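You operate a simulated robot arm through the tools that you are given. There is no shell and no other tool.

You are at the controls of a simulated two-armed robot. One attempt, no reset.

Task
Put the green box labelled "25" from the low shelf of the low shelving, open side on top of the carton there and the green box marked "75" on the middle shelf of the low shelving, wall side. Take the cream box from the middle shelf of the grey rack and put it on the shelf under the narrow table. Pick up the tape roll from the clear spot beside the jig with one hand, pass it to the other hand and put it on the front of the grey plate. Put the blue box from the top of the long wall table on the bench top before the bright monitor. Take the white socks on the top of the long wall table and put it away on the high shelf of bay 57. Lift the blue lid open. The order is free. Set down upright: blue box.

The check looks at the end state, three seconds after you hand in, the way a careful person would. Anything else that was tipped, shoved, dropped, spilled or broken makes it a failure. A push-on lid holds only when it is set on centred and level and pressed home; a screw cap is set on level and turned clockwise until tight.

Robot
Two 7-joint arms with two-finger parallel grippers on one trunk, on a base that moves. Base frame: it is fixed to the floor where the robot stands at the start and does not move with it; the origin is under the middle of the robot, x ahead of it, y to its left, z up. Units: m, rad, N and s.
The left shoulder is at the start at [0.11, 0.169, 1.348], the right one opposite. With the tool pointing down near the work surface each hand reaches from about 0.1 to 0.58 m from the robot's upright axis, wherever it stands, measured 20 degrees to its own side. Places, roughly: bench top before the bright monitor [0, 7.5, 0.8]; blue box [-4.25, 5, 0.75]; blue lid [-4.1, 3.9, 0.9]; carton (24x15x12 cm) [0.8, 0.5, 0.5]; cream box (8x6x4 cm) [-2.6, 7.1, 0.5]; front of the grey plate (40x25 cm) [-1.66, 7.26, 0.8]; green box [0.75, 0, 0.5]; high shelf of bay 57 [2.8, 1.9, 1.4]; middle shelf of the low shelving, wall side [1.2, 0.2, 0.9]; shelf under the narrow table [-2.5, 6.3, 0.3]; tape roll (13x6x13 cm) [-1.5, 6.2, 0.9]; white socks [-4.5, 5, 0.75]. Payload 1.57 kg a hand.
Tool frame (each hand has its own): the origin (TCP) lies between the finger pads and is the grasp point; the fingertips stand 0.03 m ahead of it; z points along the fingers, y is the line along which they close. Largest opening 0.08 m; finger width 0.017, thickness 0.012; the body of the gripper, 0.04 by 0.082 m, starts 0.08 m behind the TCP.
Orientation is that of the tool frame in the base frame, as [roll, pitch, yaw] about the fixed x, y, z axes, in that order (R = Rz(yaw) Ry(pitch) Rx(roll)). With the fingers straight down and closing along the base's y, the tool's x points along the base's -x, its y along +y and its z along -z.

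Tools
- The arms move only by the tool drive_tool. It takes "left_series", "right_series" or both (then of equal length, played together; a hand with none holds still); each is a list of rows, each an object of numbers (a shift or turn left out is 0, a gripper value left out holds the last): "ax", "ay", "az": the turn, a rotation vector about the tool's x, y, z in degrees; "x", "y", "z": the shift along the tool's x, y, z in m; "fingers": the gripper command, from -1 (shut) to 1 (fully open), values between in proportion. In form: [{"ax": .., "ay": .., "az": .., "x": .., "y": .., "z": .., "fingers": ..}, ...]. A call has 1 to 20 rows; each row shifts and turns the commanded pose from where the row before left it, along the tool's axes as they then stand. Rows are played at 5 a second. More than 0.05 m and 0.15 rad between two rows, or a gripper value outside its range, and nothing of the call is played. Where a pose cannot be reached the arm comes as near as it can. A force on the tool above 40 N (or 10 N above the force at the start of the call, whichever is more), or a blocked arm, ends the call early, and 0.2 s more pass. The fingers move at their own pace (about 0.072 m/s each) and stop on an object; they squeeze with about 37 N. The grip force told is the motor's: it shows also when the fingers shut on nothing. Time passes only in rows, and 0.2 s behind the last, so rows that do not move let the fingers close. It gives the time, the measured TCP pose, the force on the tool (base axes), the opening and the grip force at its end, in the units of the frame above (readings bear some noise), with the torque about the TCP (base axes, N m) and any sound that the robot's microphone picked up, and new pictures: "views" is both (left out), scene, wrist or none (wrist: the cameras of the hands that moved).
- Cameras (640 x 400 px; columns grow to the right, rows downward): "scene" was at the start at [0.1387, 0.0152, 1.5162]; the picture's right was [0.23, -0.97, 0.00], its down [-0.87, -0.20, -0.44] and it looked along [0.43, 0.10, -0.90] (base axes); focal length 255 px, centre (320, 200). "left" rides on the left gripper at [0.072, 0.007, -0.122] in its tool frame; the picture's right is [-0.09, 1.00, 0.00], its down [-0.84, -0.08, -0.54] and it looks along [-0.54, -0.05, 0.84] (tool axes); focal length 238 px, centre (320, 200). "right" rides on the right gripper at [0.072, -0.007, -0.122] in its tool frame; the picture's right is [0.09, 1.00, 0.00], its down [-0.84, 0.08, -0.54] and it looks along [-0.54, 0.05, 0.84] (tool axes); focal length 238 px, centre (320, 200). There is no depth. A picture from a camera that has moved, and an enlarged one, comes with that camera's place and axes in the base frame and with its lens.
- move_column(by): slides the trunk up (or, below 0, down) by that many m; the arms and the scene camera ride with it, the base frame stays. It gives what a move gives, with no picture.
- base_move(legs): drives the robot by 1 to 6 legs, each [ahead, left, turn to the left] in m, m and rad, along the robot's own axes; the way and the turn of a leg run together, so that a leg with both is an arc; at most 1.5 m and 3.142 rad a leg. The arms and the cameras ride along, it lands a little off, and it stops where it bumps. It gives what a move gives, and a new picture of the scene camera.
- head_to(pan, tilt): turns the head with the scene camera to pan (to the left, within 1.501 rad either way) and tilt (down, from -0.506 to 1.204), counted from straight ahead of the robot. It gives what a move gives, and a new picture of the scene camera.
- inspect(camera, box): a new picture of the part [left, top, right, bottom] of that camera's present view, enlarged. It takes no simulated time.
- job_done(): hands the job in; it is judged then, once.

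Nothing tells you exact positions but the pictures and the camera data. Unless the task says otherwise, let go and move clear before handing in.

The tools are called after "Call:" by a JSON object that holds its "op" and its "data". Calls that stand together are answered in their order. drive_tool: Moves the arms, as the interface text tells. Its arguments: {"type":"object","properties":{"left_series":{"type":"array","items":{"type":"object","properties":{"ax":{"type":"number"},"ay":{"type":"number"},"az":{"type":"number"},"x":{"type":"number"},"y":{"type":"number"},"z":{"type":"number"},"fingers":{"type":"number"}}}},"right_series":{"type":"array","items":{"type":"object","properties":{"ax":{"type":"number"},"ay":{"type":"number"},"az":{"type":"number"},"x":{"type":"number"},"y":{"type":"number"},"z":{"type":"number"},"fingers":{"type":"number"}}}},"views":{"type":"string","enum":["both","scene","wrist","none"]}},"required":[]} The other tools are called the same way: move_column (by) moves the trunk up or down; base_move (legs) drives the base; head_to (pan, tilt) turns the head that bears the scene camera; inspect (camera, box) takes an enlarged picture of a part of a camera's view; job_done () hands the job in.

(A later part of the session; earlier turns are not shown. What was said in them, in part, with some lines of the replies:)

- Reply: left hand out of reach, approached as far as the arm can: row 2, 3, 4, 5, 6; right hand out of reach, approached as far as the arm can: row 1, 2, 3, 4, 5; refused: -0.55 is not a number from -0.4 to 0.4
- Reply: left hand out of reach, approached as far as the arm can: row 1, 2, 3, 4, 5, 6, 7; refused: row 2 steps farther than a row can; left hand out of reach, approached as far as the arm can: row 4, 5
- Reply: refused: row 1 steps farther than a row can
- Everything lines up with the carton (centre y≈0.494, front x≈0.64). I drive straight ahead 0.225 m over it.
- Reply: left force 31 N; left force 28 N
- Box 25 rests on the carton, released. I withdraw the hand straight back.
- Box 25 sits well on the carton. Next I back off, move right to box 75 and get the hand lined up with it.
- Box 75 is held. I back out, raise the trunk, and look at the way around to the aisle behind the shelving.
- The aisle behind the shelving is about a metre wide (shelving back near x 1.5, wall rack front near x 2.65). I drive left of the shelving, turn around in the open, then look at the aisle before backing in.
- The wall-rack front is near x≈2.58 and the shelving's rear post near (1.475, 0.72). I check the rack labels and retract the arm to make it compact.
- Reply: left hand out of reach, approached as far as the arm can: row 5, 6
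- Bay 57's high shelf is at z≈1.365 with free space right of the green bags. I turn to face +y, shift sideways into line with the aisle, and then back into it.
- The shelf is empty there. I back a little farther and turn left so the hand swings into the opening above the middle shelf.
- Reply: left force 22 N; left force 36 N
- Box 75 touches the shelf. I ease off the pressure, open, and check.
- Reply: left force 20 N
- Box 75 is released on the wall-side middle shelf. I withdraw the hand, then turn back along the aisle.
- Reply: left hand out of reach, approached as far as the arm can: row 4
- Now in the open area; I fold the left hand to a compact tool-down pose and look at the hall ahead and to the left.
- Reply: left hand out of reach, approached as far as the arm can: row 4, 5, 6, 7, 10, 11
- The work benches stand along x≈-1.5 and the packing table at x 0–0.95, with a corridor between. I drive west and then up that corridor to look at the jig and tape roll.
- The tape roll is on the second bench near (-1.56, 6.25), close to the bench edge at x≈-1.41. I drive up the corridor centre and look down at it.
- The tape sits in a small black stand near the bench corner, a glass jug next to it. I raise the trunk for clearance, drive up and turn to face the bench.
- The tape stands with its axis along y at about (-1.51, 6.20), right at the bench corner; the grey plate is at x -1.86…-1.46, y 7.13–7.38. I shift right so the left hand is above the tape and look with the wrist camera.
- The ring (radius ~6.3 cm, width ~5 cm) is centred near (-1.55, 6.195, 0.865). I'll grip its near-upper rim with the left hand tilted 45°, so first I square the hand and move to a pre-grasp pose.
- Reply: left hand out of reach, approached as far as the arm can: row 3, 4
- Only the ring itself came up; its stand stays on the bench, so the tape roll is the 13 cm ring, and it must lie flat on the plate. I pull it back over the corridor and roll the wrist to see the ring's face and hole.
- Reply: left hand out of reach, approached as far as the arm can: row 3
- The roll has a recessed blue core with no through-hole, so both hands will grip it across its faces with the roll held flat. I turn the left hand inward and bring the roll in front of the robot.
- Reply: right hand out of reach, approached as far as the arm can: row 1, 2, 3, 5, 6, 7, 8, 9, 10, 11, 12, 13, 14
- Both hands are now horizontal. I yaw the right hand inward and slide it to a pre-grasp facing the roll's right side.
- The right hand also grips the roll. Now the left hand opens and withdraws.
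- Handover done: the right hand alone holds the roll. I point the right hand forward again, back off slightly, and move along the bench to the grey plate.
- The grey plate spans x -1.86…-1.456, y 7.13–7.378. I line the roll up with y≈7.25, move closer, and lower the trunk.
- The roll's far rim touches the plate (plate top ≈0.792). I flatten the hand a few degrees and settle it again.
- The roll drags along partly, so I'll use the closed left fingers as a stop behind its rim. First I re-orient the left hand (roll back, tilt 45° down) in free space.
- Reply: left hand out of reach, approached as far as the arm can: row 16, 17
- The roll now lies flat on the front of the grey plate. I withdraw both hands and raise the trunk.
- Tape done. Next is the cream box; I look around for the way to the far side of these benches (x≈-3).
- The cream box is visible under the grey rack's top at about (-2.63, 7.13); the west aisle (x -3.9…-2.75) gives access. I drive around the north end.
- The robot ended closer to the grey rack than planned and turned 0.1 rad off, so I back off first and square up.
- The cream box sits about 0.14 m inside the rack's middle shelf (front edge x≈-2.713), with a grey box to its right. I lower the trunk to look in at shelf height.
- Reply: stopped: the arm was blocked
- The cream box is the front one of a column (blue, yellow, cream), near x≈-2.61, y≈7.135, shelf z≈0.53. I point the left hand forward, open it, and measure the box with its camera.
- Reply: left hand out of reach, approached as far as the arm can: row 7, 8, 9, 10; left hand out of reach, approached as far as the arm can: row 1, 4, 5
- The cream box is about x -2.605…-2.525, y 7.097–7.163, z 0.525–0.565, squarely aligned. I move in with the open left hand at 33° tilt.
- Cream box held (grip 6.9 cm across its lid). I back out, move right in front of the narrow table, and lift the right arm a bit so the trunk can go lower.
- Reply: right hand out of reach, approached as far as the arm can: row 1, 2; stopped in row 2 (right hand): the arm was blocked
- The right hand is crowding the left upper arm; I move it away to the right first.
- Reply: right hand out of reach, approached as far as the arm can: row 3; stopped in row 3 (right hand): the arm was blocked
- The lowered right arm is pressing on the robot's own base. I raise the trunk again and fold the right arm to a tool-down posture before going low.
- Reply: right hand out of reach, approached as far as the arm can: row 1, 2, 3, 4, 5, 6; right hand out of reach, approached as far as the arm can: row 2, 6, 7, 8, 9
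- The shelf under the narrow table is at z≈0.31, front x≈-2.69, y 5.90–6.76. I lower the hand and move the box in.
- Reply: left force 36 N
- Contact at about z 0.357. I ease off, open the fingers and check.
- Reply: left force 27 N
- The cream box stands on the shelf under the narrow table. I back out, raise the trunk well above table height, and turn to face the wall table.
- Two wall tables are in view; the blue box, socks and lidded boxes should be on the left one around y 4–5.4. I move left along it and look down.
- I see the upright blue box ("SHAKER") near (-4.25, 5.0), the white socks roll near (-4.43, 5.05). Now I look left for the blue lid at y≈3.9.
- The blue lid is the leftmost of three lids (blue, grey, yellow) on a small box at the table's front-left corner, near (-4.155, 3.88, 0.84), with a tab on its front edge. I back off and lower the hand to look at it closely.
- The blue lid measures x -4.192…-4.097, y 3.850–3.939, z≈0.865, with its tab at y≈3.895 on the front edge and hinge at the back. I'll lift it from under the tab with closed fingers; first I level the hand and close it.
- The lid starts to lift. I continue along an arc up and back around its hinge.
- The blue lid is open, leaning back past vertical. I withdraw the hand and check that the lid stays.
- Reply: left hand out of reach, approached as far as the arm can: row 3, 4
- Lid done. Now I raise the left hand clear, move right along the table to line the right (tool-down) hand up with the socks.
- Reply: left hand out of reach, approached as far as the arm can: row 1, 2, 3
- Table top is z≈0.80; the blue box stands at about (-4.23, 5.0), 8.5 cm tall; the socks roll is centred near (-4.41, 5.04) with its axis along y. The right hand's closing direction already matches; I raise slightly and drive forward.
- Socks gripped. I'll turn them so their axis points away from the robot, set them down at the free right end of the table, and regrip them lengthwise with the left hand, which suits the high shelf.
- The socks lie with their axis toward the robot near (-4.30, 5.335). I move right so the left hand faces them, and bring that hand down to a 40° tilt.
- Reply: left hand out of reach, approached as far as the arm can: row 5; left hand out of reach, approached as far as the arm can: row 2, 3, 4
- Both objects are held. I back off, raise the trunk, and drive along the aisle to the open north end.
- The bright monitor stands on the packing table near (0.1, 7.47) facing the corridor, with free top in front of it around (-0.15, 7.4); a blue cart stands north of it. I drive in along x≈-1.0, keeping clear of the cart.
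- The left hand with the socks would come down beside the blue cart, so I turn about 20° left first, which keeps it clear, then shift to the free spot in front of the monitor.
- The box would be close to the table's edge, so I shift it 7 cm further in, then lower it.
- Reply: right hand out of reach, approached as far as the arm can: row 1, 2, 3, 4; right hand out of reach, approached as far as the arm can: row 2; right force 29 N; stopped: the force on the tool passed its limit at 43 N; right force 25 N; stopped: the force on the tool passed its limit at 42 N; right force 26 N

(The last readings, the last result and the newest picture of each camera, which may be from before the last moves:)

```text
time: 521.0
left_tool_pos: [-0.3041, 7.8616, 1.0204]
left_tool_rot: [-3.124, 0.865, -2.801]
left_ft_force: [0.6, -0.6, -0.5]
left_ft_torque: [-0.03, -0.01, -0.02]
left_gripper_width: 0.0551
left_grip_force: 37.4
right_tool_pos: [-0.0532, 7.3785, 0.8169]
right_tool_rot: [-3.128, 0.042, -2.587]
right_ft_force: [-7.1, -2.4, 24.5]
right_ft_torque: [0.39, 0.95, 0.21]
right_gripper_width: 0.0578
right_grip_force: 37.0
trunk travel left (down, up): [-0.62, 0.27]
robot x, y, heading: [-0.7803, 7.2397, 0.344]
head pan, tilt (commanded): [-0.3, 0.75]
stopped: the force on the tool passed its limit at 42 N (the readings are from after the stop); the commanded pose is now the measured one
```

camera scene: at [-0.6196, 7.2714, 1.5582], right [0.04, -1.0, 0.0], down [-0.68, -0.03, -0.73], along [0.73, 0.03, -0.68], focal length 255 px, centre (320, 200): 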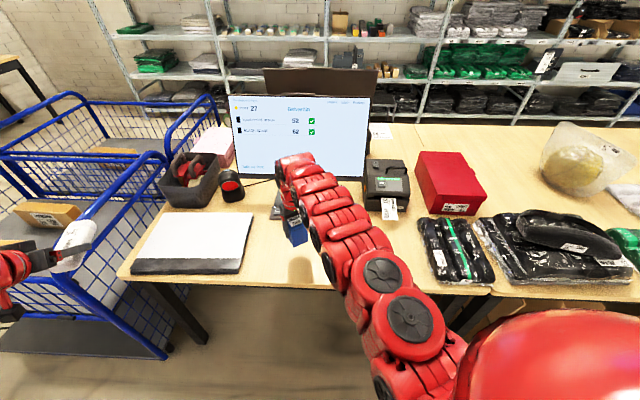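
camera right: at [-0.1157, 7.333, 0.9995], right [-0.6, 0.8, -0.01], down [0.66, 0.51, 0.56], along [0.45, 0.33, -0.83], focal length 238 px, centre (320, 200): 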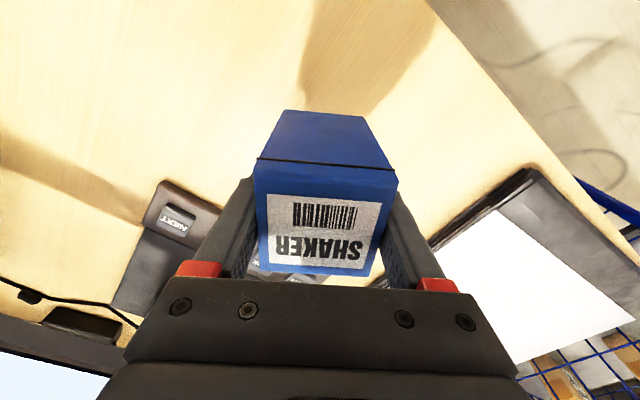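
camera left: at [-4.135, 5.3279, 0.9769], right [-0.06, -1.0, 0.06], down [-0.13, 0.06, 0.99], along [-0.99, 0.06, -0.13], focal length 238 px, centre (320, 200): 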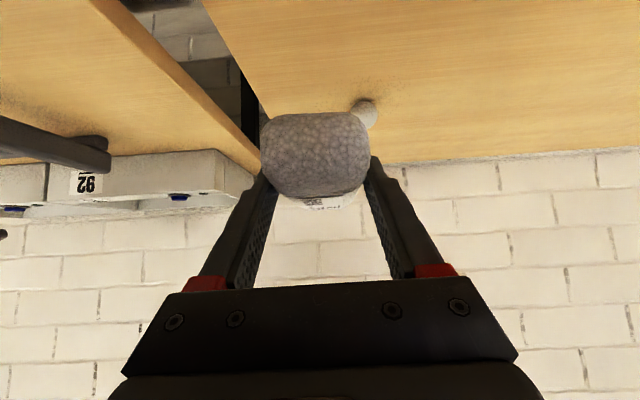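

Contact reached at TCP z≈0.819; I raise the trunk slightly to relieve the pressure before releasing.

Call:
{"op": "move_column", "data": {"by": 0.008}}

Call:
{"op": "drive_tool", "data": {"right_series": [{}], "views": "both"}}

```text
time: 521.6
left_tool_pos: [-0.3024, 7.8651, 1.0271]
left_tool_rot: [-3.123, 0.864, -2.798]
left_ft_force: [-0.5, -0.3, -0.3]
left_ft_torque: [0.01, 0.02, 0.0]
left_gripper_width: 0.0549
left_grip_force: 36.8
right_tool_pos: [-0.0537, 7.378, 0.8218]
right_tool_rot: [-3.129, 0.035, -2.589]
right_ft_force: [1.0, 0.1, -1.1]
right_ft_torque: [0.03, -0.03, 0.01]
right_gripper_width: 0.0576
right_grip_force: 36.8
trunk travel left (down, up): [-0.628, 0.262]
robot x, y, heading: [-0.7794, 7.2371, 0.347]
head pan, tilt (commanded): [-0.3, 0.75]
```

```text
time: 522.0
left_tool_pos: [-0.3034, 7.8645, 1.0279]
left_tool_rot: [-3.123, 0.864, -2.798]
left_ft_force: [-0.4, 0.2, -1.2]
left_ft_torque: [0.05, 0.03, 0.0]
left_gripper_width: 0.055
left_grip_force: 36.6
right_tool_pos: [-0.0531, 7.3783, 0.8204]
right_tool_rot: [-3.128, 0.035, -2.588]
right_ft_force: [0.3, 0.1, -0.5]
right_ft_torque: [-0.02, -0.05, 0.0]
right_gripper_width: 0.0576
right_grip_force: 37.1
trunk travel left (down, up): [-0.628, 0.262]
robot x, y, heading: [-0.7743, 7.2398, 0.342]
head pan, tilt (commanded): [-0.3, 0.75]
camera scene: at [-0.6192, 7.2714, 1.5077], right [0.04, -1.0, 0.0], down [-0.68, -0.03, -0.73], along [0.73, 0.03, -0.68], focal length 255 px, centre (320, 200)
camera right: at [-0.1147, 7.3332, 0.9409], right [-0.6, 0.8, -0.02], down [0.65, 0.5, 0.57], along [0.46, 0.33, -0.82], focal length 238 px, centre (320, 200)
```

scene: 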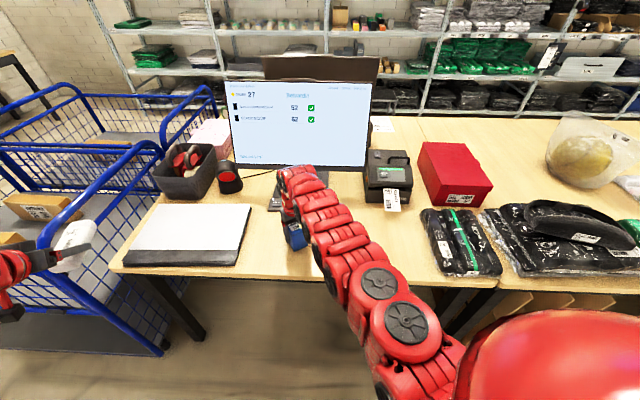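
right: 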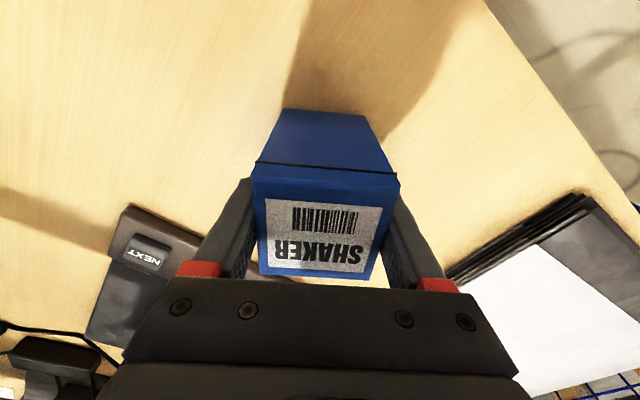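

Call:
{"op": "drive_tool", "data": {"right_series": [{"ay": 1.2}, {}], "views": "none"}}

Call:
{"op": "move_column", "data": {"by": -0.002}}

Call:
{"op": "drive_tool", "data": {"right_series": [{"fingers": 0.6}, {"fingers": 0.8}, {"fingers": 1}, {}], "views": "wrist"}}

```text
time: 522.6
left_tool_pos: [-0.3031, 7.8646, 1.0287]
left_tool_rot: [-3.122, 0.864, -2.797]
left_ft_force: [-0.8, 0.2, -0.8]
left_ft_torque: [-0.03, 0.04, -0.02]
left_gripper_width: 0.0551
left_grip_force: 36.9
right_tool_pos: [-0.0591, 7.3755, 0.8225]
right_tool_rot: [-3.129, 0.013, -2.59]
right_ft_force: [-0.1, 0.0, -1.8]
right_ft_torque: [-0.04, 0.0, 0.02]
right_gripper_width: 0.0575
right_grip_force: 36.1
right hand out of reach, approached as far as the arm can: row 1
trunk travel left (down, up): [-0.628, 0.262]
robot x, y, heading: [-0.7742, 7.241, 0.341]
head pan, tilt (commanded): [-0.3, 0.75]
```

```text
time: 523.1
left_tool_pos: [-0.3024, 7.8638, 1.0257]
left_tool_rot: [-3.123, 0.865, -2.799]
left_ft_force: [0.1, -0.2, -0.5]
left_ft_torque: [-0.02, 0.01, 0.0]
left_gripper_width: 0.0549
left_grip_force: 37.3
right_tool_pos: [-0.0581, 7.3765, 0.8206]
right_tool_rot: [-3.128, 0.016, -2.587]
right_ft_force: [-0.7, -0.4, -0.3]
right_ft_torque: [-0.02, -0.01, 0.01]
right_gripper_width: 0.0577
right_grip_force: 36.6
trunk travel left (down, up): [-0.626, 0.264]
robot x, y, heading: [-0.7753, 7.2398, 0.347]
head pan, tilt (commanded): [-0.3, 0.75]
```

```text
time: 524.1
left_tool_pos: [-0.3022, 7.8648, 1.0253]
left_tool_rot: [-3.123, 0.864, -2.798]
left_ft_force: [0.4, -0.7, -0.4]
left_ft_torque: [0.01, 0.04, -0.01]
left_gripper_width: 0.0549
left_grip_force: 37.2
right_tool_pos: [-0.057, 7.3758, 0.8201]
right_tool_rot: [-3.127, 0.016, -2.588]
right_ft_force: [-0.1, -0.7, 0.6]
right_ft_torque: [-0.03, 0.03, -0.03]
right_gripper_width: 0.08
right_grip_force: 0.1
trunk travel left (down, up): [-0.626, 0.264]
robot x, y, heading: [-0.7747, 7.2391, 0.344]
head pan, tilt (commanded): [-0.3, 0.75]
camera right: at [-0.1174, 7.3325, 0.9417], right [-0.6, 0.8, -0.01], down [0.66, 0.51, 0.55], along [0.45, 0.32, -0.83], focal length 238 px, centre (320, 200)
```

right: 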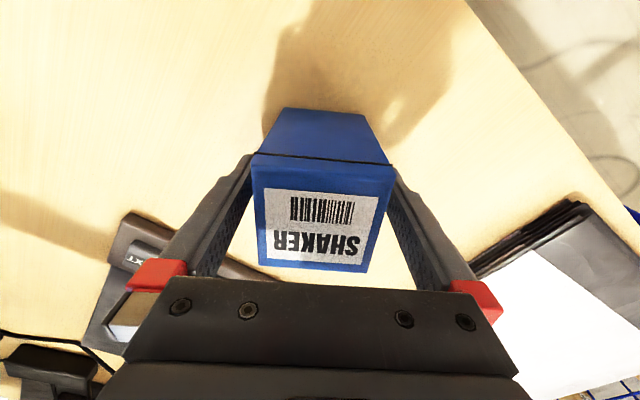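

The blue box stands upright before the monitor. I lift the hand straight up with the trunk.

Call:
{"op": "move_column", "data": {"by": 0.2}}

Call:
{"op": "base_move", "data": {"legs": [[-0.15, 0, 0]]}}

Call:
{"op": "inspect", "data": {"camera": "scene", "box": [160, 120, 440, 300]}}

```text
time: 526.2
left_tool_pos: [-0.3024, 7.8643, 1.2256]
left_tool_rot: [-3.121, 0.865, -2.797]
left_ft_force: [0.3, 0.4, -0.2]
left_ft_torque: [0.0, 0.03, 0.05]
left_gripper_width: 0.0549
left_grip_force: 36.7
right_tool_pos: [-0.0566, 7.3753, 1.02]
right_tool_rot: [-3.129, 0.013, -2.588]
right_ft_force: [-0.7, 0.1, -0.1]
right_ft_torque: [0.0, -0.01, -0.02]
right_gripper_width: 0.0797
right_grip_force: 0.0
trunk travel left (down, up): [-0.826, 0.064]
robot x, y, heading: [-0.7751, 7.238, 0.346]
head pan, tilt (commanded): [-0.3, 0.75]
```

```text
time: 527.6
left_tool_pos: [-0.4436, 7.8145, 1.2244]
left_tool_rot: [-3.122, 0.862, -2.799]
left_ft_force: [-0.5, 0.2, -0.4]
left_ft_torque: [-0.02, 0.02, 0.01]
left_gripper_width: 0.0549
left_grip_force: 37.2
right_tool_pos: [-0.2009, 7.325, 1.0197]
right_tool_rot: [-3.129, 0.014, -2.589]
right_ft_force: [-0.4, 0.2, -0.6]
right_ft_torque: [0.01, 0.03, 0.01]
right_gripper_width: 0.0802
right_grip_force: 0.0
trunk travel left (down, up): [-0.826, 0.064]
robot x, y, heading: [-0.9177, 7.1871, 0.345]
head pan, tilt (commanded): [-0.3, 0.75]
camera scene: at [-0.7589, 7.2214, 1.7054], right [0.04, -1.0, 0.0], down [-0.68, -0.03, -0.73], along [0.73, 0.03, -0.68], focal length 255 px, centre (320, 200)
```

scene: 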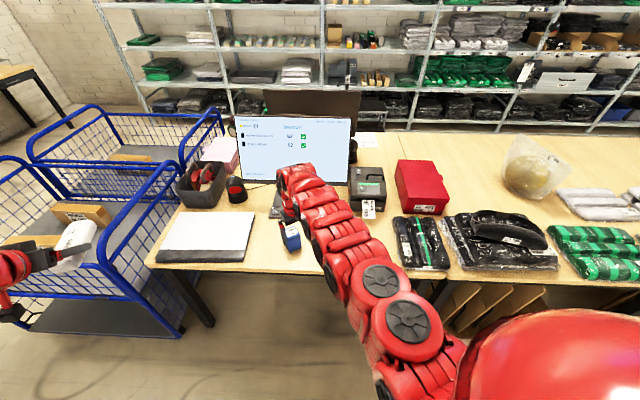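

```text
2.22 times, centred on (300, 210) of scene
camera zoom: at [-0.7589, 7.2214, 1.7054], right [0.04, -1.0, 0.0], down [-0.68, -0.03, -0.73], along [0.73, 0.03, -0.68], focal length 566 px, centre (364, 178)
```

zoom: 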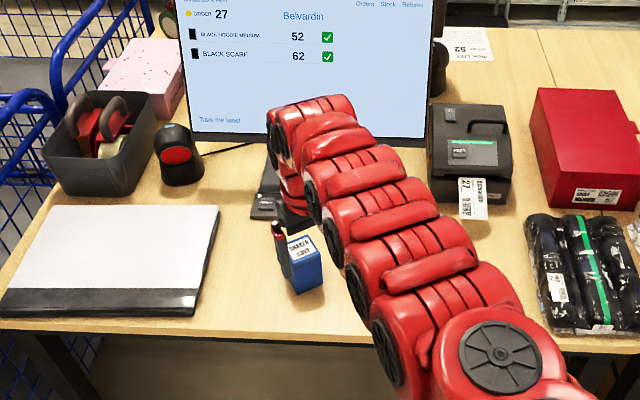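

The blue box stands upright in front of the monitor. Now I take the socks to bay 57: square up, go down the corridor sideways, then across to the rack.

Call:
{"op": "move_column", "data": {"by": 0.06}}

Call:
{"op": "base_move", "data": {"legs": [[-0.04, 0, 0], [0, 0, -0.345], [0, -1.4, 0], [0, -1.4, 0]]}}

Call:
{"op": "base_move", "data": {"legs": [[0, -1.2, 0], [0, -1.0, 0]]}}

```text
time: 528.6
left_tool_pos: [-0.4434, 7.8132, 1.2845]
left_tool_rot: [-3.122, 0.864, -2.798]
left_ft_force: [-0.7, 0.4, -1.2]
left_ft_torque: [0.01, -0.03, 0.0]
left_gripper_width: 0.0548
left_grip_force: 36.8
right_tool_pos: [-0.2004, 7.324, 1.0795]
right_tool_rot: [-3.126, 0.014, -2.59]
right_ft_force: [0.1, -0.3, -0.4]
right_ft_torque: [0.01, 0.01, 0.03]
right_gripper_width: 0.0799
right_grip_force: 0.0
trunk travel left (down, up): [-0.886, 0.004]
robot x, y, heading: [-0.9138, 7.1894, 0.338]
head pan, tilt (commanded): [-0.3, 0.75]
```

```text
time: 543.5
left_tool_pos: [-0.2973, 4.86, 1.2859]
left_tool_rot: [-3.122, 0.864, -3.131]
left_ft_force: [-0.5, -0.3, -0.1]
left_ft_torque: [-0.01, 0.01, 0.02]
left_gripper_width: 0.055
left_grip_force: 37.1
right_tool_pos: [-0.2236, 4.3186, 1.0797]
right_tool_rot: [-3.128, 0.015, -2.919]
right_ft_force: [-0.6, -0.4, -0.5]
right_ft_torque: [-0.01, -0.02, 0.01]
right_gripper_width: 0.0799
right_grip_force: 0.1
trunk travel left (down, up): [-0.886, 0.004]
robot x, y, heading: [-0.9443, 4.422, 0.017]
head pan, tilt (commanded): [-0.3, 0.75]
camera scene: at [-0.7891, 4.4013, 1.7657], right [-0.28, -0.96, 0.0], down [-0.65, 0.19, -0.73], along [0.7, -0.21, -0.68], focal length 255 px, centre (320, 200)
```

scene: 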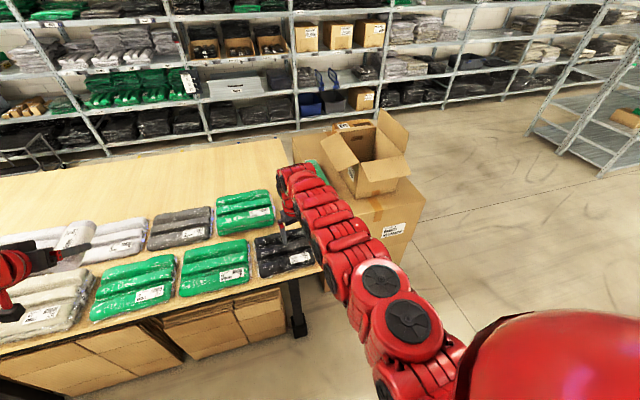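

```text
time: 554.4
left_tool_pos: [-0.244, 2.6766, 1.2848]
left_tool_rot: [-3.123, 0.864, -3.111]
left_ft_force: [-0.8, 0.2, -0.5]
left_ft_torque: [0.0, -0.03, 0.01]
left_gripper_width: 0.0549
left_grip_force: 37.2
right_tool_pos: [-0.1624, 2.1357, 1.0798]
right_tool_rot: [-3.128, 0.016, -2.905]
right_ft_force: [0.2, -0.7, 0.7]
right_ft_torque: [-0.03, -0.01, 0.01]
right_gripper_width: 0.08
right_grip_force: 0.2
trunk travel left (down, up): [-0.886, 0.004]
robot x, y, heading: [-0.8889, 2.2329, 0.03]
head pan, tilt (commanded): [-0.3, 0.75]
camera scene: at [-0.7292, 2.2107, 1.7657], right [-0.27, -0.96, 0.0], down [-0.66, 0.18, -0.73], along [0.7, -0.2, -0.68], focal length 255 px, centre (320, 200)
```

scene: 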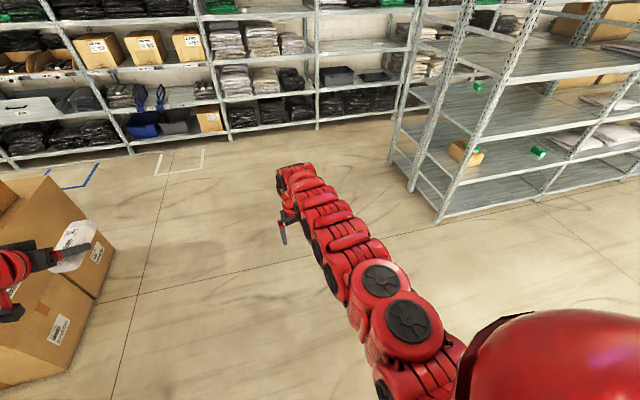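

Call:
{"op": "base_move", "data": {"legs": [[0, 0, -0.03], [1.4, 0, 0], [0.9, -0.5, 0]]}}

Call:
{"op": "head_to", "data": {"pan": 0.15, "tilt": 0.3}}

```text
time: 566.5
left_tool_pos: [2.024, 2.1575, 1.2862]
left_tool_rot: [-3.122, 0.864, 3.139]
left_ft_force: [-0.2, -0.5, -0.8]
left_ft_torque: [0.0, 0.01, 0.03]
left_gripper_width: 0.0548
left_grip_force: 37.0
right_tool_pos: [2.09, 1.6149, 1.0816]
right_tool_rot: [-3.128, 0.016, -2.934]
right_ft_force: [-0.6, 0.0, 0.4]
right_ft_torque: [0.01, -0.01, 0.01]
right_gripper_width: 0.08
right_grip_force: 0.0
trunk travel left (down, up): [-0.886, 0.004]
robot x, y, heading: [1.3669, 1.7299, -0.004]
head pan, tilt (commanded): [-0.3, 0.75]
camera scene: at [1.5247, 1.7058, 1.7658], right [-0.3, -0.96, 0.0], down [-0.65, 0.2, -0.73], along [0.7, -0.22, -0.68], focal length 255 px, centre (320, 200)
```

scene: 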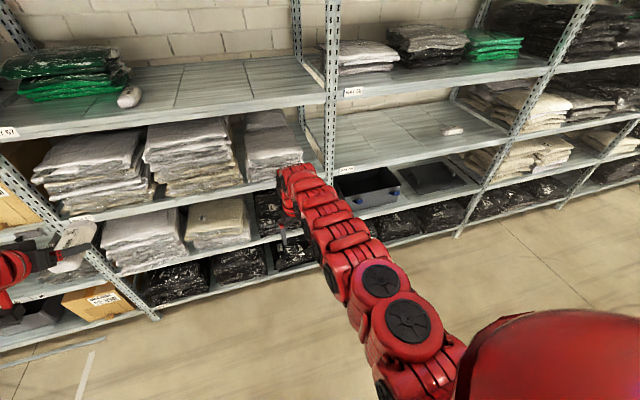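

```text
time: 567.4
left_tool_pos: [2.0242, 2.1562, 1.2847]
left_tool_rot: [-3.121, 0.864, 3.14]
left_ft_force: [-0.7, -0.1, 0.8]
left_ft_torque: [-0.01, 0.0, -0.03]
left_gripper_width: 0.055
left_grip_force: 37.0
right_tool_pos: [2.0889, 1.6156, 1.0796]
right_tool_rot: [-3.128, 0.015, -2.934]
right_ft_force: [-0.7, -0.1, -0.1]
right_ft_torque: [0.0, -0.04, 0.0]
right_gripper_width: 0.08
right_grip_force: 0.0
trunk travel left (down, up): [-0.886, 0.004]
robot x, y, heading: [1.3661, 1.7322, -0.005]
head pan, tilt (commanded): [0.15, 0.3]
camera scene: at [1.5384, 1.7439, 1.806], right [0.15, -0.99, 0.0], down [-0.29, -0.04, -0.95], along [0.94, 0.14, -0.3], focal length 255 px, centre (320, 200)
```

scene: 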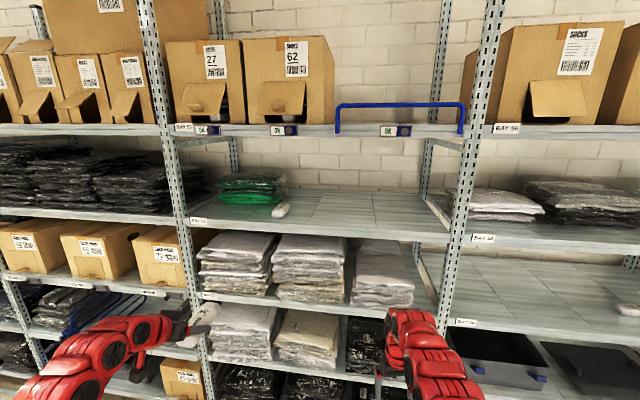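

Bay 57's high shelf top is at z≈1.37, free between y≈1.42 and 2.0. I raise and extend the left hand with the socks in free space first.

Call:
{"op": "drive_tool", "data": {"left_series": [{"x": -0.0448, "z": -0.0054}, {"x": -0.0448, "z": -0.0054}, {"x": -0.0448, "z": -0.0054}, {"x": -0.0448, "z": -0.0054}, {}], "views": "wrist"}}

Call:
{"op": "inspect", "data": {"camera": "scene", "box": [170, 140, 470, 260]}}

```text
time: 568.5
left_tool_pos: [2.1228, 2.157, 1.4354]
left_tool_rot: [-3.123, 0.863, 3.139]
left_ft_force: [-0.2, -0.6, -1.2]
left_ft_torque: [0.03, 0.02, 0.03]
left_gripper_width: 0.055
left_grip_force: 36.9
right_tool_pos: [2.0894, 1.6153, 1.0807]
right_tool_rot: [-3.129, 0.015, -2.933]
right_ft_force: [-0.8, 0.7, 0.4]
right_ft_torque: [0.03, 0.0, 0.0]
right_gripper_width: 0.0799
right_grip_force: 0.1
trunk travel left (down, up): [-0.886, 0.004]
robot x, y, heading: [1.3665, 1.7276, -0.004]
head pan, tilt (commanded): [0.15, 0.3]
camera left: at [1.9837, 2.1656, 1.4596], right [0.08, 1.0, 0.06], down [0.13, -0.07, 0.99], along [0.99, -0.07, -0.14], focal length 238 px, centre (320, 200)
```

left: 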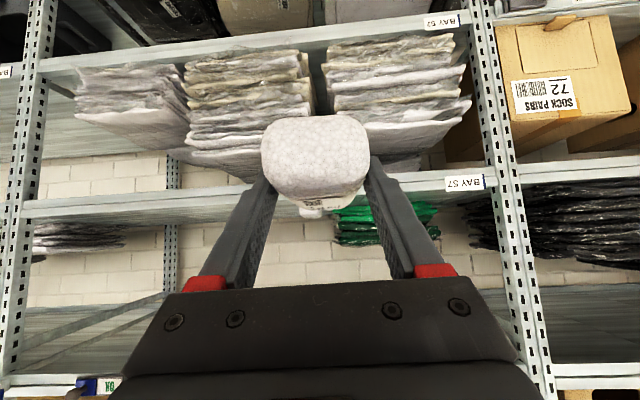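

```text
2.13 times, centred on (320, 200) of scene
camera zoom: at [1.5381, 1.7441, 1.8061], right [0.15, -0.99, 0.0], down [-0.29, -0.04, -0.96], along [0.94, 0.14, -0.3], focal length 543 px, centre (320, 200)
```

zoom: 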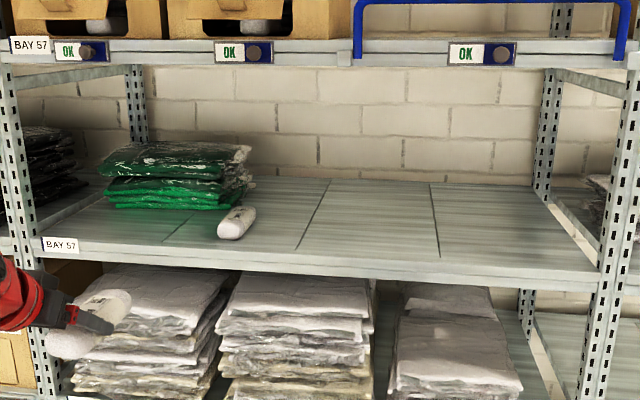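

Call:
{"op": "drive_tool", "data": {"left_series": [{"x": -0.0076, "z": -0.0065}, {}, {}, {}, {}, {}, {}], "right_series": [{"x": 0.045}, {"x": 0.045}, {"x": 0.045}, {"x": 0.045}, {"x": 0.045}, {"x": 0.045}, {}], "views": "none"}}

Call:
{"op": "base_move", "data": {"legs": [[0, -0.4, 0.004], [0.3, 0, 0]]}}

Call:
{"op": "drive_tool", "data": {"left_series": [{}], "views": "both"}}

```text
time: 570.1
left_tool_pos: [2.1227, 2.1574, 1.4444]
left_tool_rot: [-3.123, 0.866, 3.14]
left_ft_force: [0.7, -0.1, -1.5]
left_ft_torque: [0.04, 0.0, 0.03]
left_gripper_width: 0.0549
left_grip_force: 36.8
right_tool_pos: [1.9469, 1.5657, 0.9949]
right_tool_rot: [-3.127, 0.014, -2.933]
right_ft_force: [-0.3, 0.3, 0.5]
right_ft_torque: [0.02, 0.0, -0.01]
right_gripper_width: 0.0802
right_grip_force: 0.0
right hand out of reach, approached as far as the arm can: row 3, 4, 5, 6
trunk travel left (down, up): [-0.886, 0.004]
robot x, y, heading: [1.3649, 1.7316, 0.003]
head pan, tilt (commanded): [0.15, 0.3]
```

```text
time: 574.2
left_tool_pos: [2.4112, 1.7646, 1.4454]
left_tool_rot: [-3.123, 0.863, 3.141]
left_ft_force: [-1.1, 0.1, -0.8]
left_ft_torque: [-0.03, 0.04, 0.01]
left_gripper_width: 0.0548
left_grip_force: 37.7
right_tool_pos: [2.2372, 1.1718, 0.9956]
right_tool_rot: [-3.127, 0.013, -2.932]
right_ft_force: [1.2, 0.1, 0.1]
right_ft_torque: [0.01, -0.03, -0.02]
right_gripper_width: 0.08
right_grip_force: 0.1
trunk travel left (down, up): [-0.886, 0.004]
robot x, y, heading: [1.657, 1.3373, 0.0]
head pan, tilt (commanded): [0.15, 0.3]
camera scene: at [1.8271, 1.3514, 1.8064], right [0.15, -0.99, 0.0], down [-0.29, -0.04, -0.96], along [0.94, 0.14, -0.29], focal length 255 px, centre (320, 200)
```

scene: 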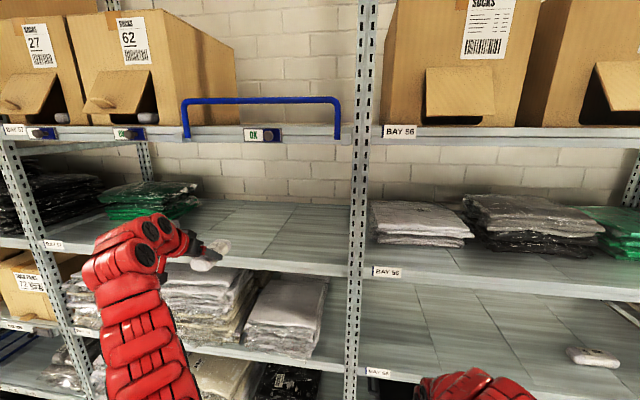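

```text
time: 574.6
left_tool_pos: [2.4117, 1.7652, 1.4448]
left_tool_rot: [-3.123, 0.865, 3.14]
left_ft_force: [0.0, -0.5, -0.5]
left_ft_torque: [-0.01, 0.05, 0.01]
left_gripper_width: 0.0549
left_grip_force: 36.9
right_tool_pos: [2.2378, 1.1727, 0.9957]
right_tool_rot: [-3.127, 0.015, -2.932]
right_ft_force: [-0.4, -0.3, 0.1]
right_ft_torque: [-0.01, -0.05, 0.0]
right_gripper_width: 0.08
right_grip_force: 0.1
trunk travel left (down, up): [-0.886, 0.004]
robot x, y, heading: [1.6614, 1.3381, 0.0]
head pan, tilt (commanded): [0.15, 0.3]
camera scene: at [1.8285, 1.3513, 1.8062], right [0.15, -0.99, 0.0], down [-0.29, -0.04, -0.96], along [0.94, 0.14, -0.3], focal length 255 px, centre (320, 200)
camera left: at [2.274, 1.7738, 1.4697], right [0.08, 1.0, 0.06], down [0.13, -0.07, 0.99], along [0.99, -0.07, -0.13], focal length 238 px, centre (320, 200)
```

scene: 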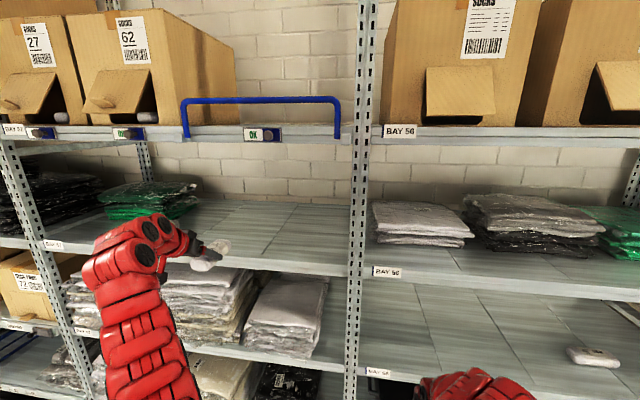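
left: 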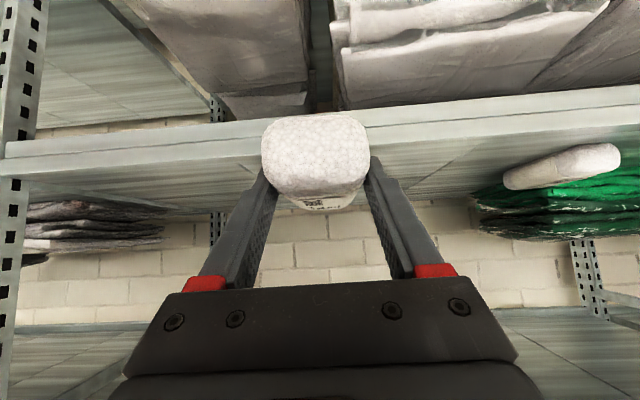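

Call:
{"op": "inspect", "data": {"camera": "left", "box": [80, 60, 400, 240]}}

```text
2.00 times, centred on (240, 150) of left
camera zoom: at [2.274, 1.7738, 1.4697], right [0.08, 1.0, 0.06], down [0.13, -0.07, 0.99], along [0.99, -0.07, -0.13], focal length 477 px, centre (480, 300)
```

zoom: 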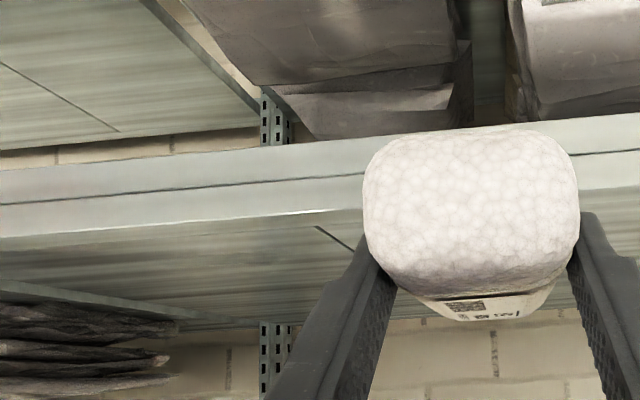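

Call:
{"op": "base_move", "data": {"legs": [[0.2, 0, 0]]}}

Call:
{"op": "drive_tool", "data": {"left_series": [{"x": -0.0195, "z": 0.0228}, {"x": -0.013, "z": 0.0152}, {}], "views": "both"}}

```text
time: 576.2
left_tool_pos: [2.608, 1.7648, 1.4474]
left_tool_rot: [-3.122, 0.865, -3.141]
left_ft_force: [-0.5, 0.4, -1.0]
left_ft_torque: [0.02, 0.03, 0.02]
left_gripper_width: 0.0549
left_grip_force: 37.8
right_tool_pos: [2.4336, 1.1721, 0.997]
right_tool_rot: [-3.127, 0.014, -2.932]
right_ft_force: [-0.4, -0.3, 0.6]
right_ft_torque: [-0.01, 0.0, -0.03]
right_gripper_width: 0.0798
right_grip_force: 0.1
trunk travel left (down, up): [-0.886, 0.004]
robot x, y, heading: [1.8591, 1.3356, -0.001]
head pan, tilt (commanded): [0.15, 0.3]
camera scene: at [2.0246, 1.3516, 1.8065], right [0.15, -0.99, 0.0], down [-0.29, -0.04, -0.96], along [0.94, 0.14, -0.29], focal length 255 px, centre (320, 200)
```

scene: 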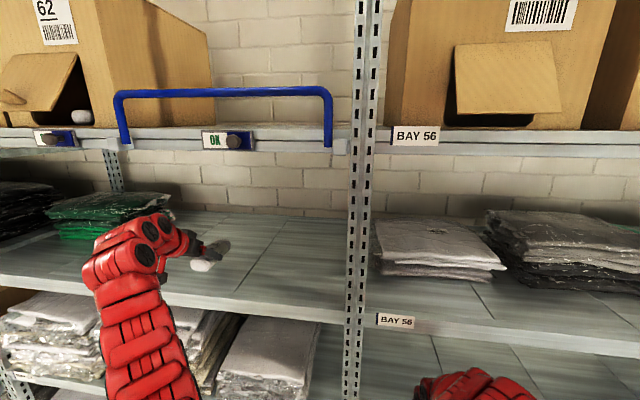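

```text
time: 577.0
left_tool_pos: [2.6615, 1.7655, 1.4466]
left_tool_rot: [-3.124, 0.863, 3.139]
left_ft_force: [-0.5, -0.8, -1.4]
left_ft_torque: [0.02, 0.03, 0.04]
left_gripper_width: 0.0551
left_grip_force: 37.5
right_tool_pos: [2.4369, 1.1728, 0.995]
right_tool_rot: [-3.13, 0.012, -2.932]
right_ft_force: [0.7, -0.4, 0.6]
right_ft_torque: [0.0, -0.01, 0.02]
right_gripper_width: 0.0798
right_grip_force: 0.1
trunk travel left (down, up): [-0.886, 0.004]
robot x, y, heading: [1.8562, 1.3355, 0.005]
head pan, tilt (commanded): [0.15, 0.3]
camera scene: at [2.029, 1.3516, 1.806], right [0.15, -0.99, 0.0], down [-0.29, -0.04, -0.95], along [0.94, 0.14, -0.3], focal length 255 px, centre (320, 200)
camera left: at [2.5233, 1.7737, 1.4692], right [0.07, 1.0, 0.06], down [0.13, -0.07, 0.99], along [0.99, -0.07, -0.14], focal length 238 px, centre (320, 200)
```

scene: 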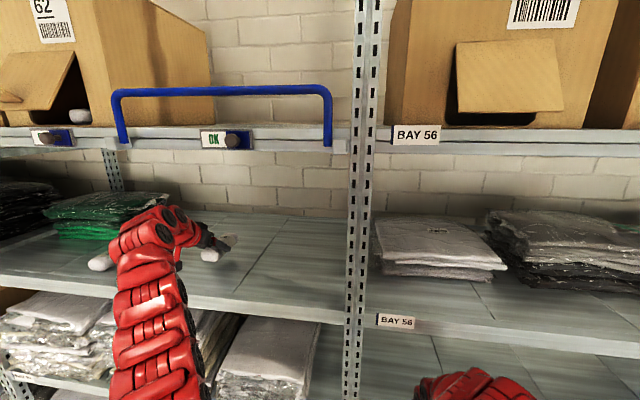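
left: 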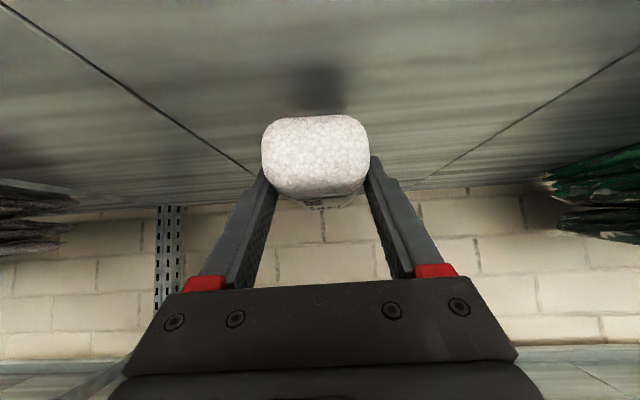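

Call:
{"op": "drive_tool", "data": {"left_series": [{"x": 0.0152, "z": 0.013}, {"x": 0.0114, "z": 0.0098}, {}], "views": "none"}}

Call:
{"op": "drive_tool", "data": {"left_series": [{"x": 0.0023, "z": 0.002}, {"x": 0.0015, "z": 0.0013}, {}], "views": "wrist"}}

```text
time: 577.8
left_tool_pos: [2.6604, 1.7653, 1.4144]
left_tool_rot: [-3.124, 0.87, 3.14]
left_ft_force: [2.8, 1.4, 11.5]
left_ft_torque: [0.27, -0.84, -0.01]
left_gripper_width: 0.0549
left_grip_force: 37.6
right_tool_pos: [2.4359, 1.1729, 0.9966]
right_tool_rot: [-3.13, 0.013, -2.932]
right_ft_force: [-0.7, -0.2, 0.4]
right_ft_torque: [0.0, -0.03, 0.02]
right_gripper_width: 0.0801
right_grip_force: 0.0
trunk travel left (down, up): [-0.886, 0.004]
robot x, y, heading: [1.8569, 1.3412, 0.0]
head pan, tilt (commanded): [0.15, 0.3]
```

```text
time: 578.5
left_tool_pos: [2.66, 1.7634, 1.4132]
left_tool_rot: [-3.132, 0.879, 3.136]
left_ft_force: [-1.7, -0.7, 11.0]
left_ft_torque: [0.17, 0.34, 0.0]
left_gripper_width: 0.0551
left_grip_force: 37.4
right_tool_pos: [2.4349, 1.1718, 0.9962]
right_tool_rot: [-3.127, 0.014, -2.93]
right_ft_force: [0.6, 0.2, 0.3]
right_ft_torque: [-0.04, 0.0, 0.01]
right_gripper_width: 0.08
right_grip_force: 0.1
trunk travel left (down, up): [-0.886, 0.004]
robot x, y, heading: [1.8566, 1.3359, 0.003]
head pan, tilt (commanded): [0.15, 0.3]
stopped in row 3 (left hand): the force on the tool passed its limit at 42 N (the readings are from after the stop); the commanded pose is now the measured one
camera left: at [2.5223, 1.773, 1.4357], right [0.07, 1.0, 0.06], down [0.11, -0.07, 0.99], along [0.99, -0.07, -0.12], focal length 238 px, centre (320, 200)
```

left: 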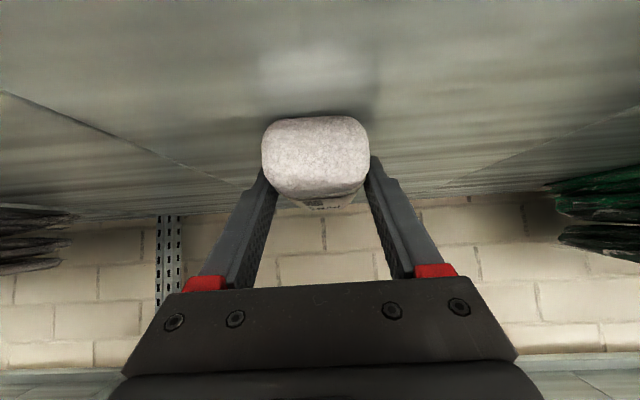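

The socks rest on the shelf. I ease off slightly and open.

Call:
{"op": "drive_tool", "data": {"left_series": [{"x": -0.001, "z": -0.0008}, {"fingers": 0.5}, {"fingers": 0.75}, {"fingers": 1}, {}, {}], "views": "wrist"}}

```text
time: 579.9
left_tool_pos: [2.6622, 1.7645, 1.4111]
left_tool_rot: [-3.13, 0.875, 3.139]
left_ft_force: [-0.1, -0.2, -0.2]
left_ft_torque: [-0.01, -0.01, 0.01]
left_gripper_width: 0.0799
left_grip_force: 0.0
right_tool_pos: [2.4373, 1.1721, 0.9967]
right_tool_rot: [-3.13, 0.013, -2.933]
right_ft_force: [0.7, 0.3, 0.1]
right_ft_torque: [0.0, -0.01, 0.02]
right_gripper_width: 0.0802
right_grip_force: 0.0
trunk travel left (down, up): [-0.886, 0.004]
robot x, y, heading: [1.8598, 1.335, 0.002]
head pan, tilt (commanded): [0.15, 0.3]
camera left: at [2.5237, 1.7737, 1.4347], right [0.07, 1.0, 0.06], down [0.12, -0.07, 0.99], along [0.99, -0.07, -0.12], focal length 238 px, centre (320, 200)
```

left: 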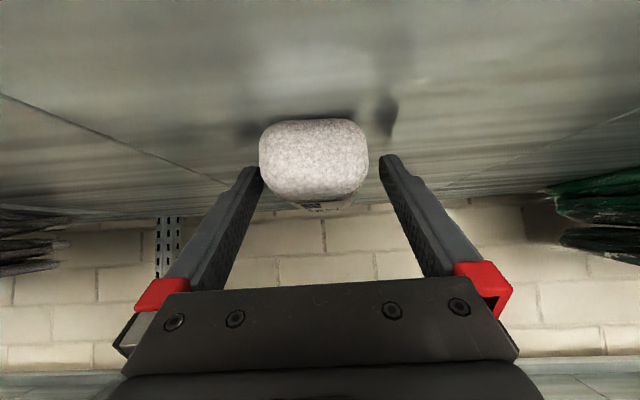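

Call:
{"op": "drive_tool", "data": {"left_series": [{"y": -0.003}, {"x": 0.0245, "z": -0.0304}, {"x": 0.0245, "z": -0.0304}, {"x": 0.0245, "z": -0.0304}, {}], "views": "both"}}

```text
time: 581.1
left_tool_pos: [2.5464, 1.7633, 1.4135]
left_tool_rot: [-3.128, 0.874, 3.134]
left_ft_force: [-0.3, -0.5, 0.1]
left_ft_torque: [0.02, -0.04, 0.0]
left_gripper_width: 0.0799
left_grip_force: 0.0
right_tool_pos: [2.4376, 1.1711, 0.9945]
right_tool_rot: [-3.13, 0.014, -2.932]
right_ft_force: [0.0, -0.2, -0.1]
right_ft_torque: [0.0, 0.01, 0.01]
right_gripper_width: 0.0799
right_grip_force: 0.0
trunk travel left (down, up): [-0.886, 0.004]
robot x, y, heading: [1.8578, 1.3334, -0.003]
head pan, tilt (commanded): [0.15, 0.3]
camera scene: at [2.0289, 1.3493, 1.8061], right [0.15, -0.99, 0.0], down [-0.29, -0.04, -0.96], along [0.94, 0.14, -0.3], focal length 255 px, centre (320, 200)
camera left: at [2.4088, 1.7714, 1.4357], right [0.07, 1.0, 0.06], down [0.12, -0.07, 0.99], along [0.99, -0.07, -0.13], focal length 238 px, centre (320, 200)
```

scene: 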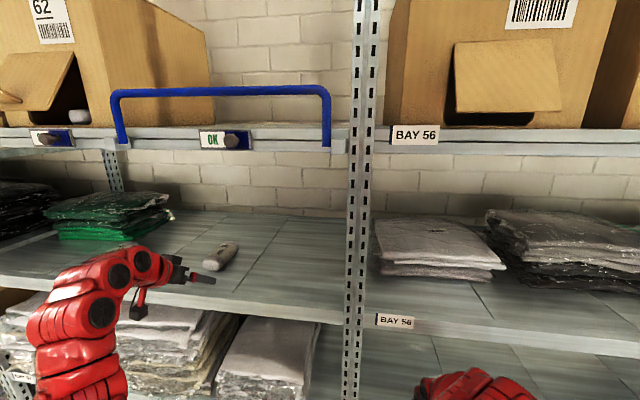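
left: 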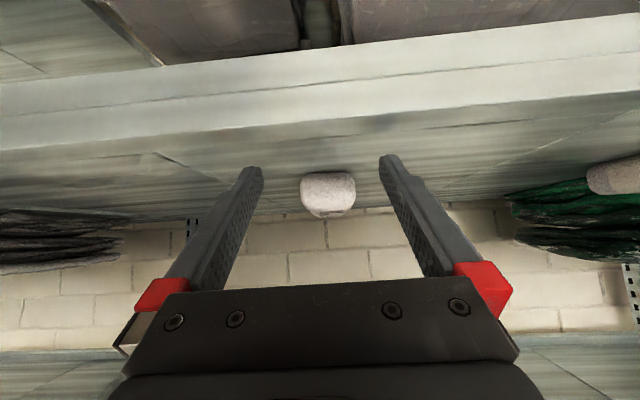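

The socks lie on the high shelf of bay 57. I back off and check the low shelving once more.

Call:
{"op": "base_move", "data": {"legs": [[-0.45, 0.1, 0]]}}

Call:
{"op": "inspect", "data": {"camera": "scene", "box": [120, 120, 440, 300]}}

Call:
{"op": "head_to", "data": {"pan": -1.45, "tilt": 0.75}}

```text
time: 583.9
left_tool_pos: [2.0934, 1.8644, 1.4121]
left_tool_rot: [-3.127, 0.875, 3.138]
left_ft_force: [-0.3, 0.0, 0.3]
left_ft_torque: [-0.02, 0.03, 0.02]
left_gripper_width: 0.0801
left_grip_force: 0.1
right_tool_pos: [1.9849, 1.2704, 0.9948]
right_tool_rot: [-3.129, 0.012, -2.931]
right_ft_force: [-0.4, 0.0, 0.0]
right_ft_torque: [0.0, 0.0, 0.03]
right_gripper_width: 0.0798
right_grip_force: 0.1
trunk travel left (down, up): [-0.886, 0.004]
robot x, y, heading: [1.4041, 1.435, 0.003]
head pan, tilt (commanded): [0.15, 0.3]
camera scene: at [1.5762, 1.4501, 1.8059], right [0.15, -0.99, 0.0], down [-0.29, -0.04, -0.95], along [0.94, 0.14, -0.3], focal length 255 px, centre (320, 200)
```

scene: 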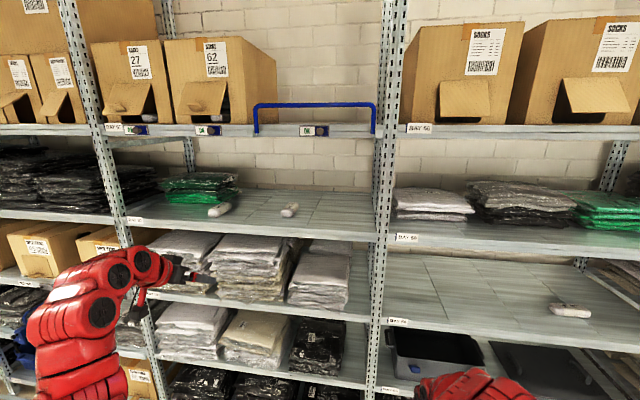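

```text
2.00 times, centred on (280, 210) of scene
camera zoom: at [1.5762, 1.4501, 1.8059], right [0.15, -0.99, 0.0], down [-0.29, -0.04, -0.95], along [0.94, 0.14, -0.3], focal length 510 px, centre (400, 180)
```

zoom: 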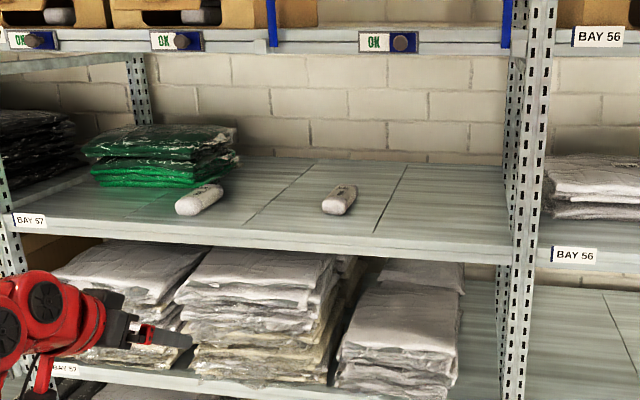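

```text
time: 585.5
left_tool_pos: [2.0927, 1.8648, 1.412]
left_tool_rot: [-3.127, 0.874, 3.139]
left_ft_force: [-0.5, -0.6, 0.1]
left_ft_torque: [0.01, 0.0, -0.01]
left_gripper_width: 0.08
left_grip_force: 0.0
right_tool_pos: [1.9844, 1.2719, 0.9953]
right_tool_rot: [-3.13, 0.013, -2.932]
right_ft_force: [-0.2, 0.1, 1.1]
right_ft_torque: [0.0, 0.01, 0.01]
right_gripper_width: 0.0801
right_grip_force: 0.0
trunk travel left (down, up): [-0.886, 0.004]
robot x, y, heading: [1.4069, 1.436, 0.005]
head pan, tilt (commanded): [-1.45, 0.75]
camera scene: at [1.4929, 1.354, 1.7658], right [-0.99, -0.12, 0.0], down [-0.08, 0.68, -0.73], along [0.09, -0.73, -0.68], focal length 255 px, centre (320, 200)
```

scene: 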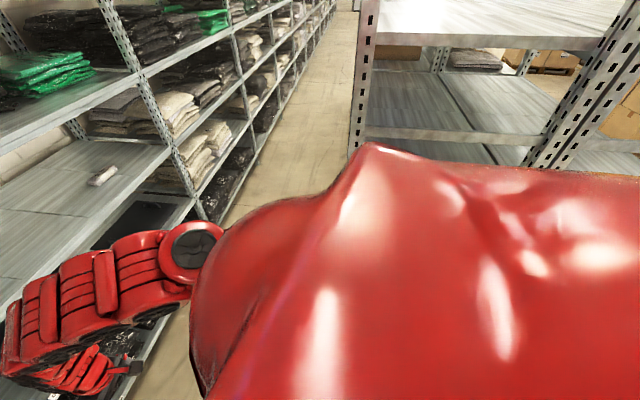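

Call:
{"op": "base_move", "data": {"legs": [[-1.45, 0.1, 0], [-0.5, 0, 0]]}}

Call:
{"op": "head_to", "data": {"pan": -0.75, "tilt": 0.45}}

Call:
{"op": "inspect", "data": {"camera": "scene", "box": [200, 100, 520, 300]}}

```text
time: 595.2
left_tool_pos: [0.1559, 1.9498, 1.4119]
left_tool_rot: [-3.128, 0.875, -3.12]
left_ft_force: [-0.1, 0.1, -0.4]
left_ft_torque: [-0.02, -0.01, 0.03]
left_gripper_width: 0.0798
left_grip_force: 0.0
right_tool_pos: [0.0618, 1.3542, 0.9943]
right_tool_rot: [-3.129, 0.013, -2.907]
right_ft_force: [0.5, 1.1, 0.0]
right_ft_torque: [-0.02, -0.02, 0.02]
right_gripper_width: 0.0797
right_grip_force: 0.0
trunk travel left (down, up): [-0.886, 0.004]
robot x, y, heading: [-0.52, 1.5024, 0.029]
head pan, tilt (commanded): [-1.45, 0.75]
camera scene: at [-0.4305, 1.4236, 1.7657], right [-0.99, -0.15, 0.0], down [-0.1, 0.67, -0.73], along [0.11, -0.72, -0.68], focal length 255 px, centre (320, 200)
```

scene: 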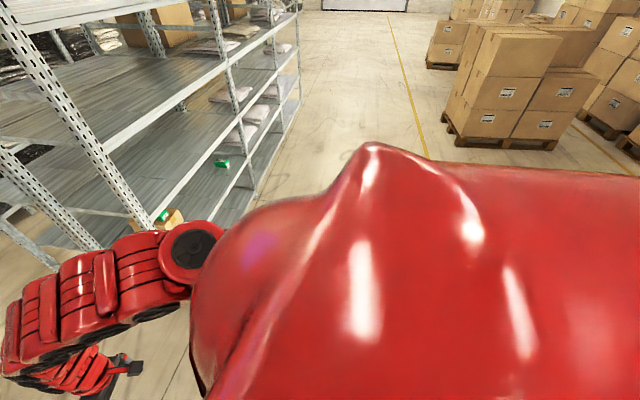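

```text
time: 596.2
left_tool_pos: [0.1552, 1.9501, 1.4119]
left_tool_rot: [-3.129, 0.874, -3.118]
left_ft_force: [-0.3, 0.2, -0.5]
left_ft_torque: [0.0, -0.01, 0.05]
left_gripper_width: 0.0798
left_grip_force: 0.1
right_tool_pos: [0.0615, 1.3547, 0.9947]
right_tool_rot: [-3.13, 0.015, -2.906]
right_ft_force: [0.6, 0.4, -0.3]
right_ft_torque: [-0.01, 0.03, 0.01]
right_gripper_width: 0.0801
right_grip_force: 0.1
trunk travel left (down, up): [-0.886, 0.004]
robot x, y, heading: [-0.5246, 1.5044, 0.024]
head pan, tilt (commanded): [-0.75, 0.45]
camera scene: at [-0.3746, 1.4447, 1.7921], right [-0.66, -0.75, 0.0], down [-0.33, 0.29, -0.9], along [0.67, -0.6, -0.44], focal length 255 px, centre (320, 200)
```

scene: 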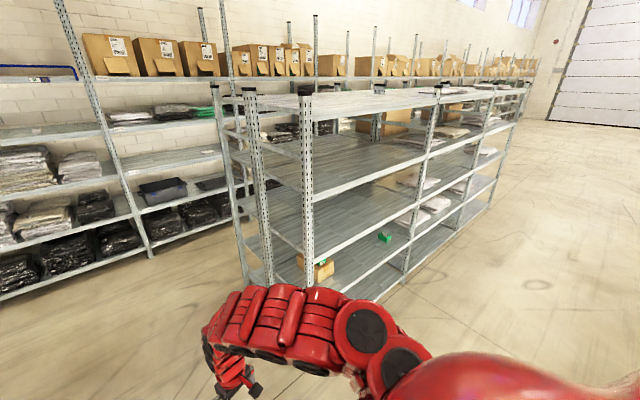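

```text
2.00 times, centred on (360, 200) of scene
camera zoom: at [-0.3746, 1.4447, 1.7921], right [-0.66, -0.75, 0.0], down [-0.33, 0.29, -0.9], along [0.67, -0.6, -0.44], focal length 510 px, centre (240, 200)
```

zoom: 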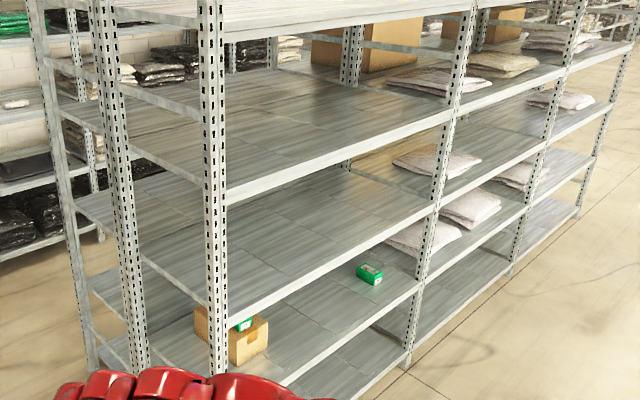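

Seen from here, box 25 is on the carton and box 52 hasn't moved. I checked the other items after placing each one. Both hands are empty and clear, so I hand the job in.

Call:
{"op": "job_done", "data": {}}

```text
The job is handed in.
```

I carried out all seven jobs and handed in with both hands empty and clear. No result came back from the check.

- **Green box "25":** on top of the carton on the low shelf, open side.
- **Green box "75":** on the middle shelf, wall side. It was hidden from view in my last look, but I saw it standing there after I let go.
- **Cream box:** on the shelf under the narrow table.
- **Tape roll:** picked up with the left hand, passed to the right in the air, and laid flat on the front half of the grey plate. Only the roll lifted out, so its black stand is still on the bench beside the jig.
- **Blue box:** standing upright on the bench top in front of the bright monitor.
- **White socks:** on the high shelf of bay 57, to the right of the green bags and the white roll already there. I set them down once on the wall table to turn them before regripping.
- **Blue lid:** open and leaning back past vertical. It was still open when I last passed it.

I saw nothing knocked over or pushed out of place. While working low near the grey rack and narrow table, the right arm was blocked three times, by the left arm or the robot's own base as far as I could tell. Once, after a turn, the base ended up closer to the grey rack than planned. The left hand was then over the lever tools on top, but I read no contact and backed off.
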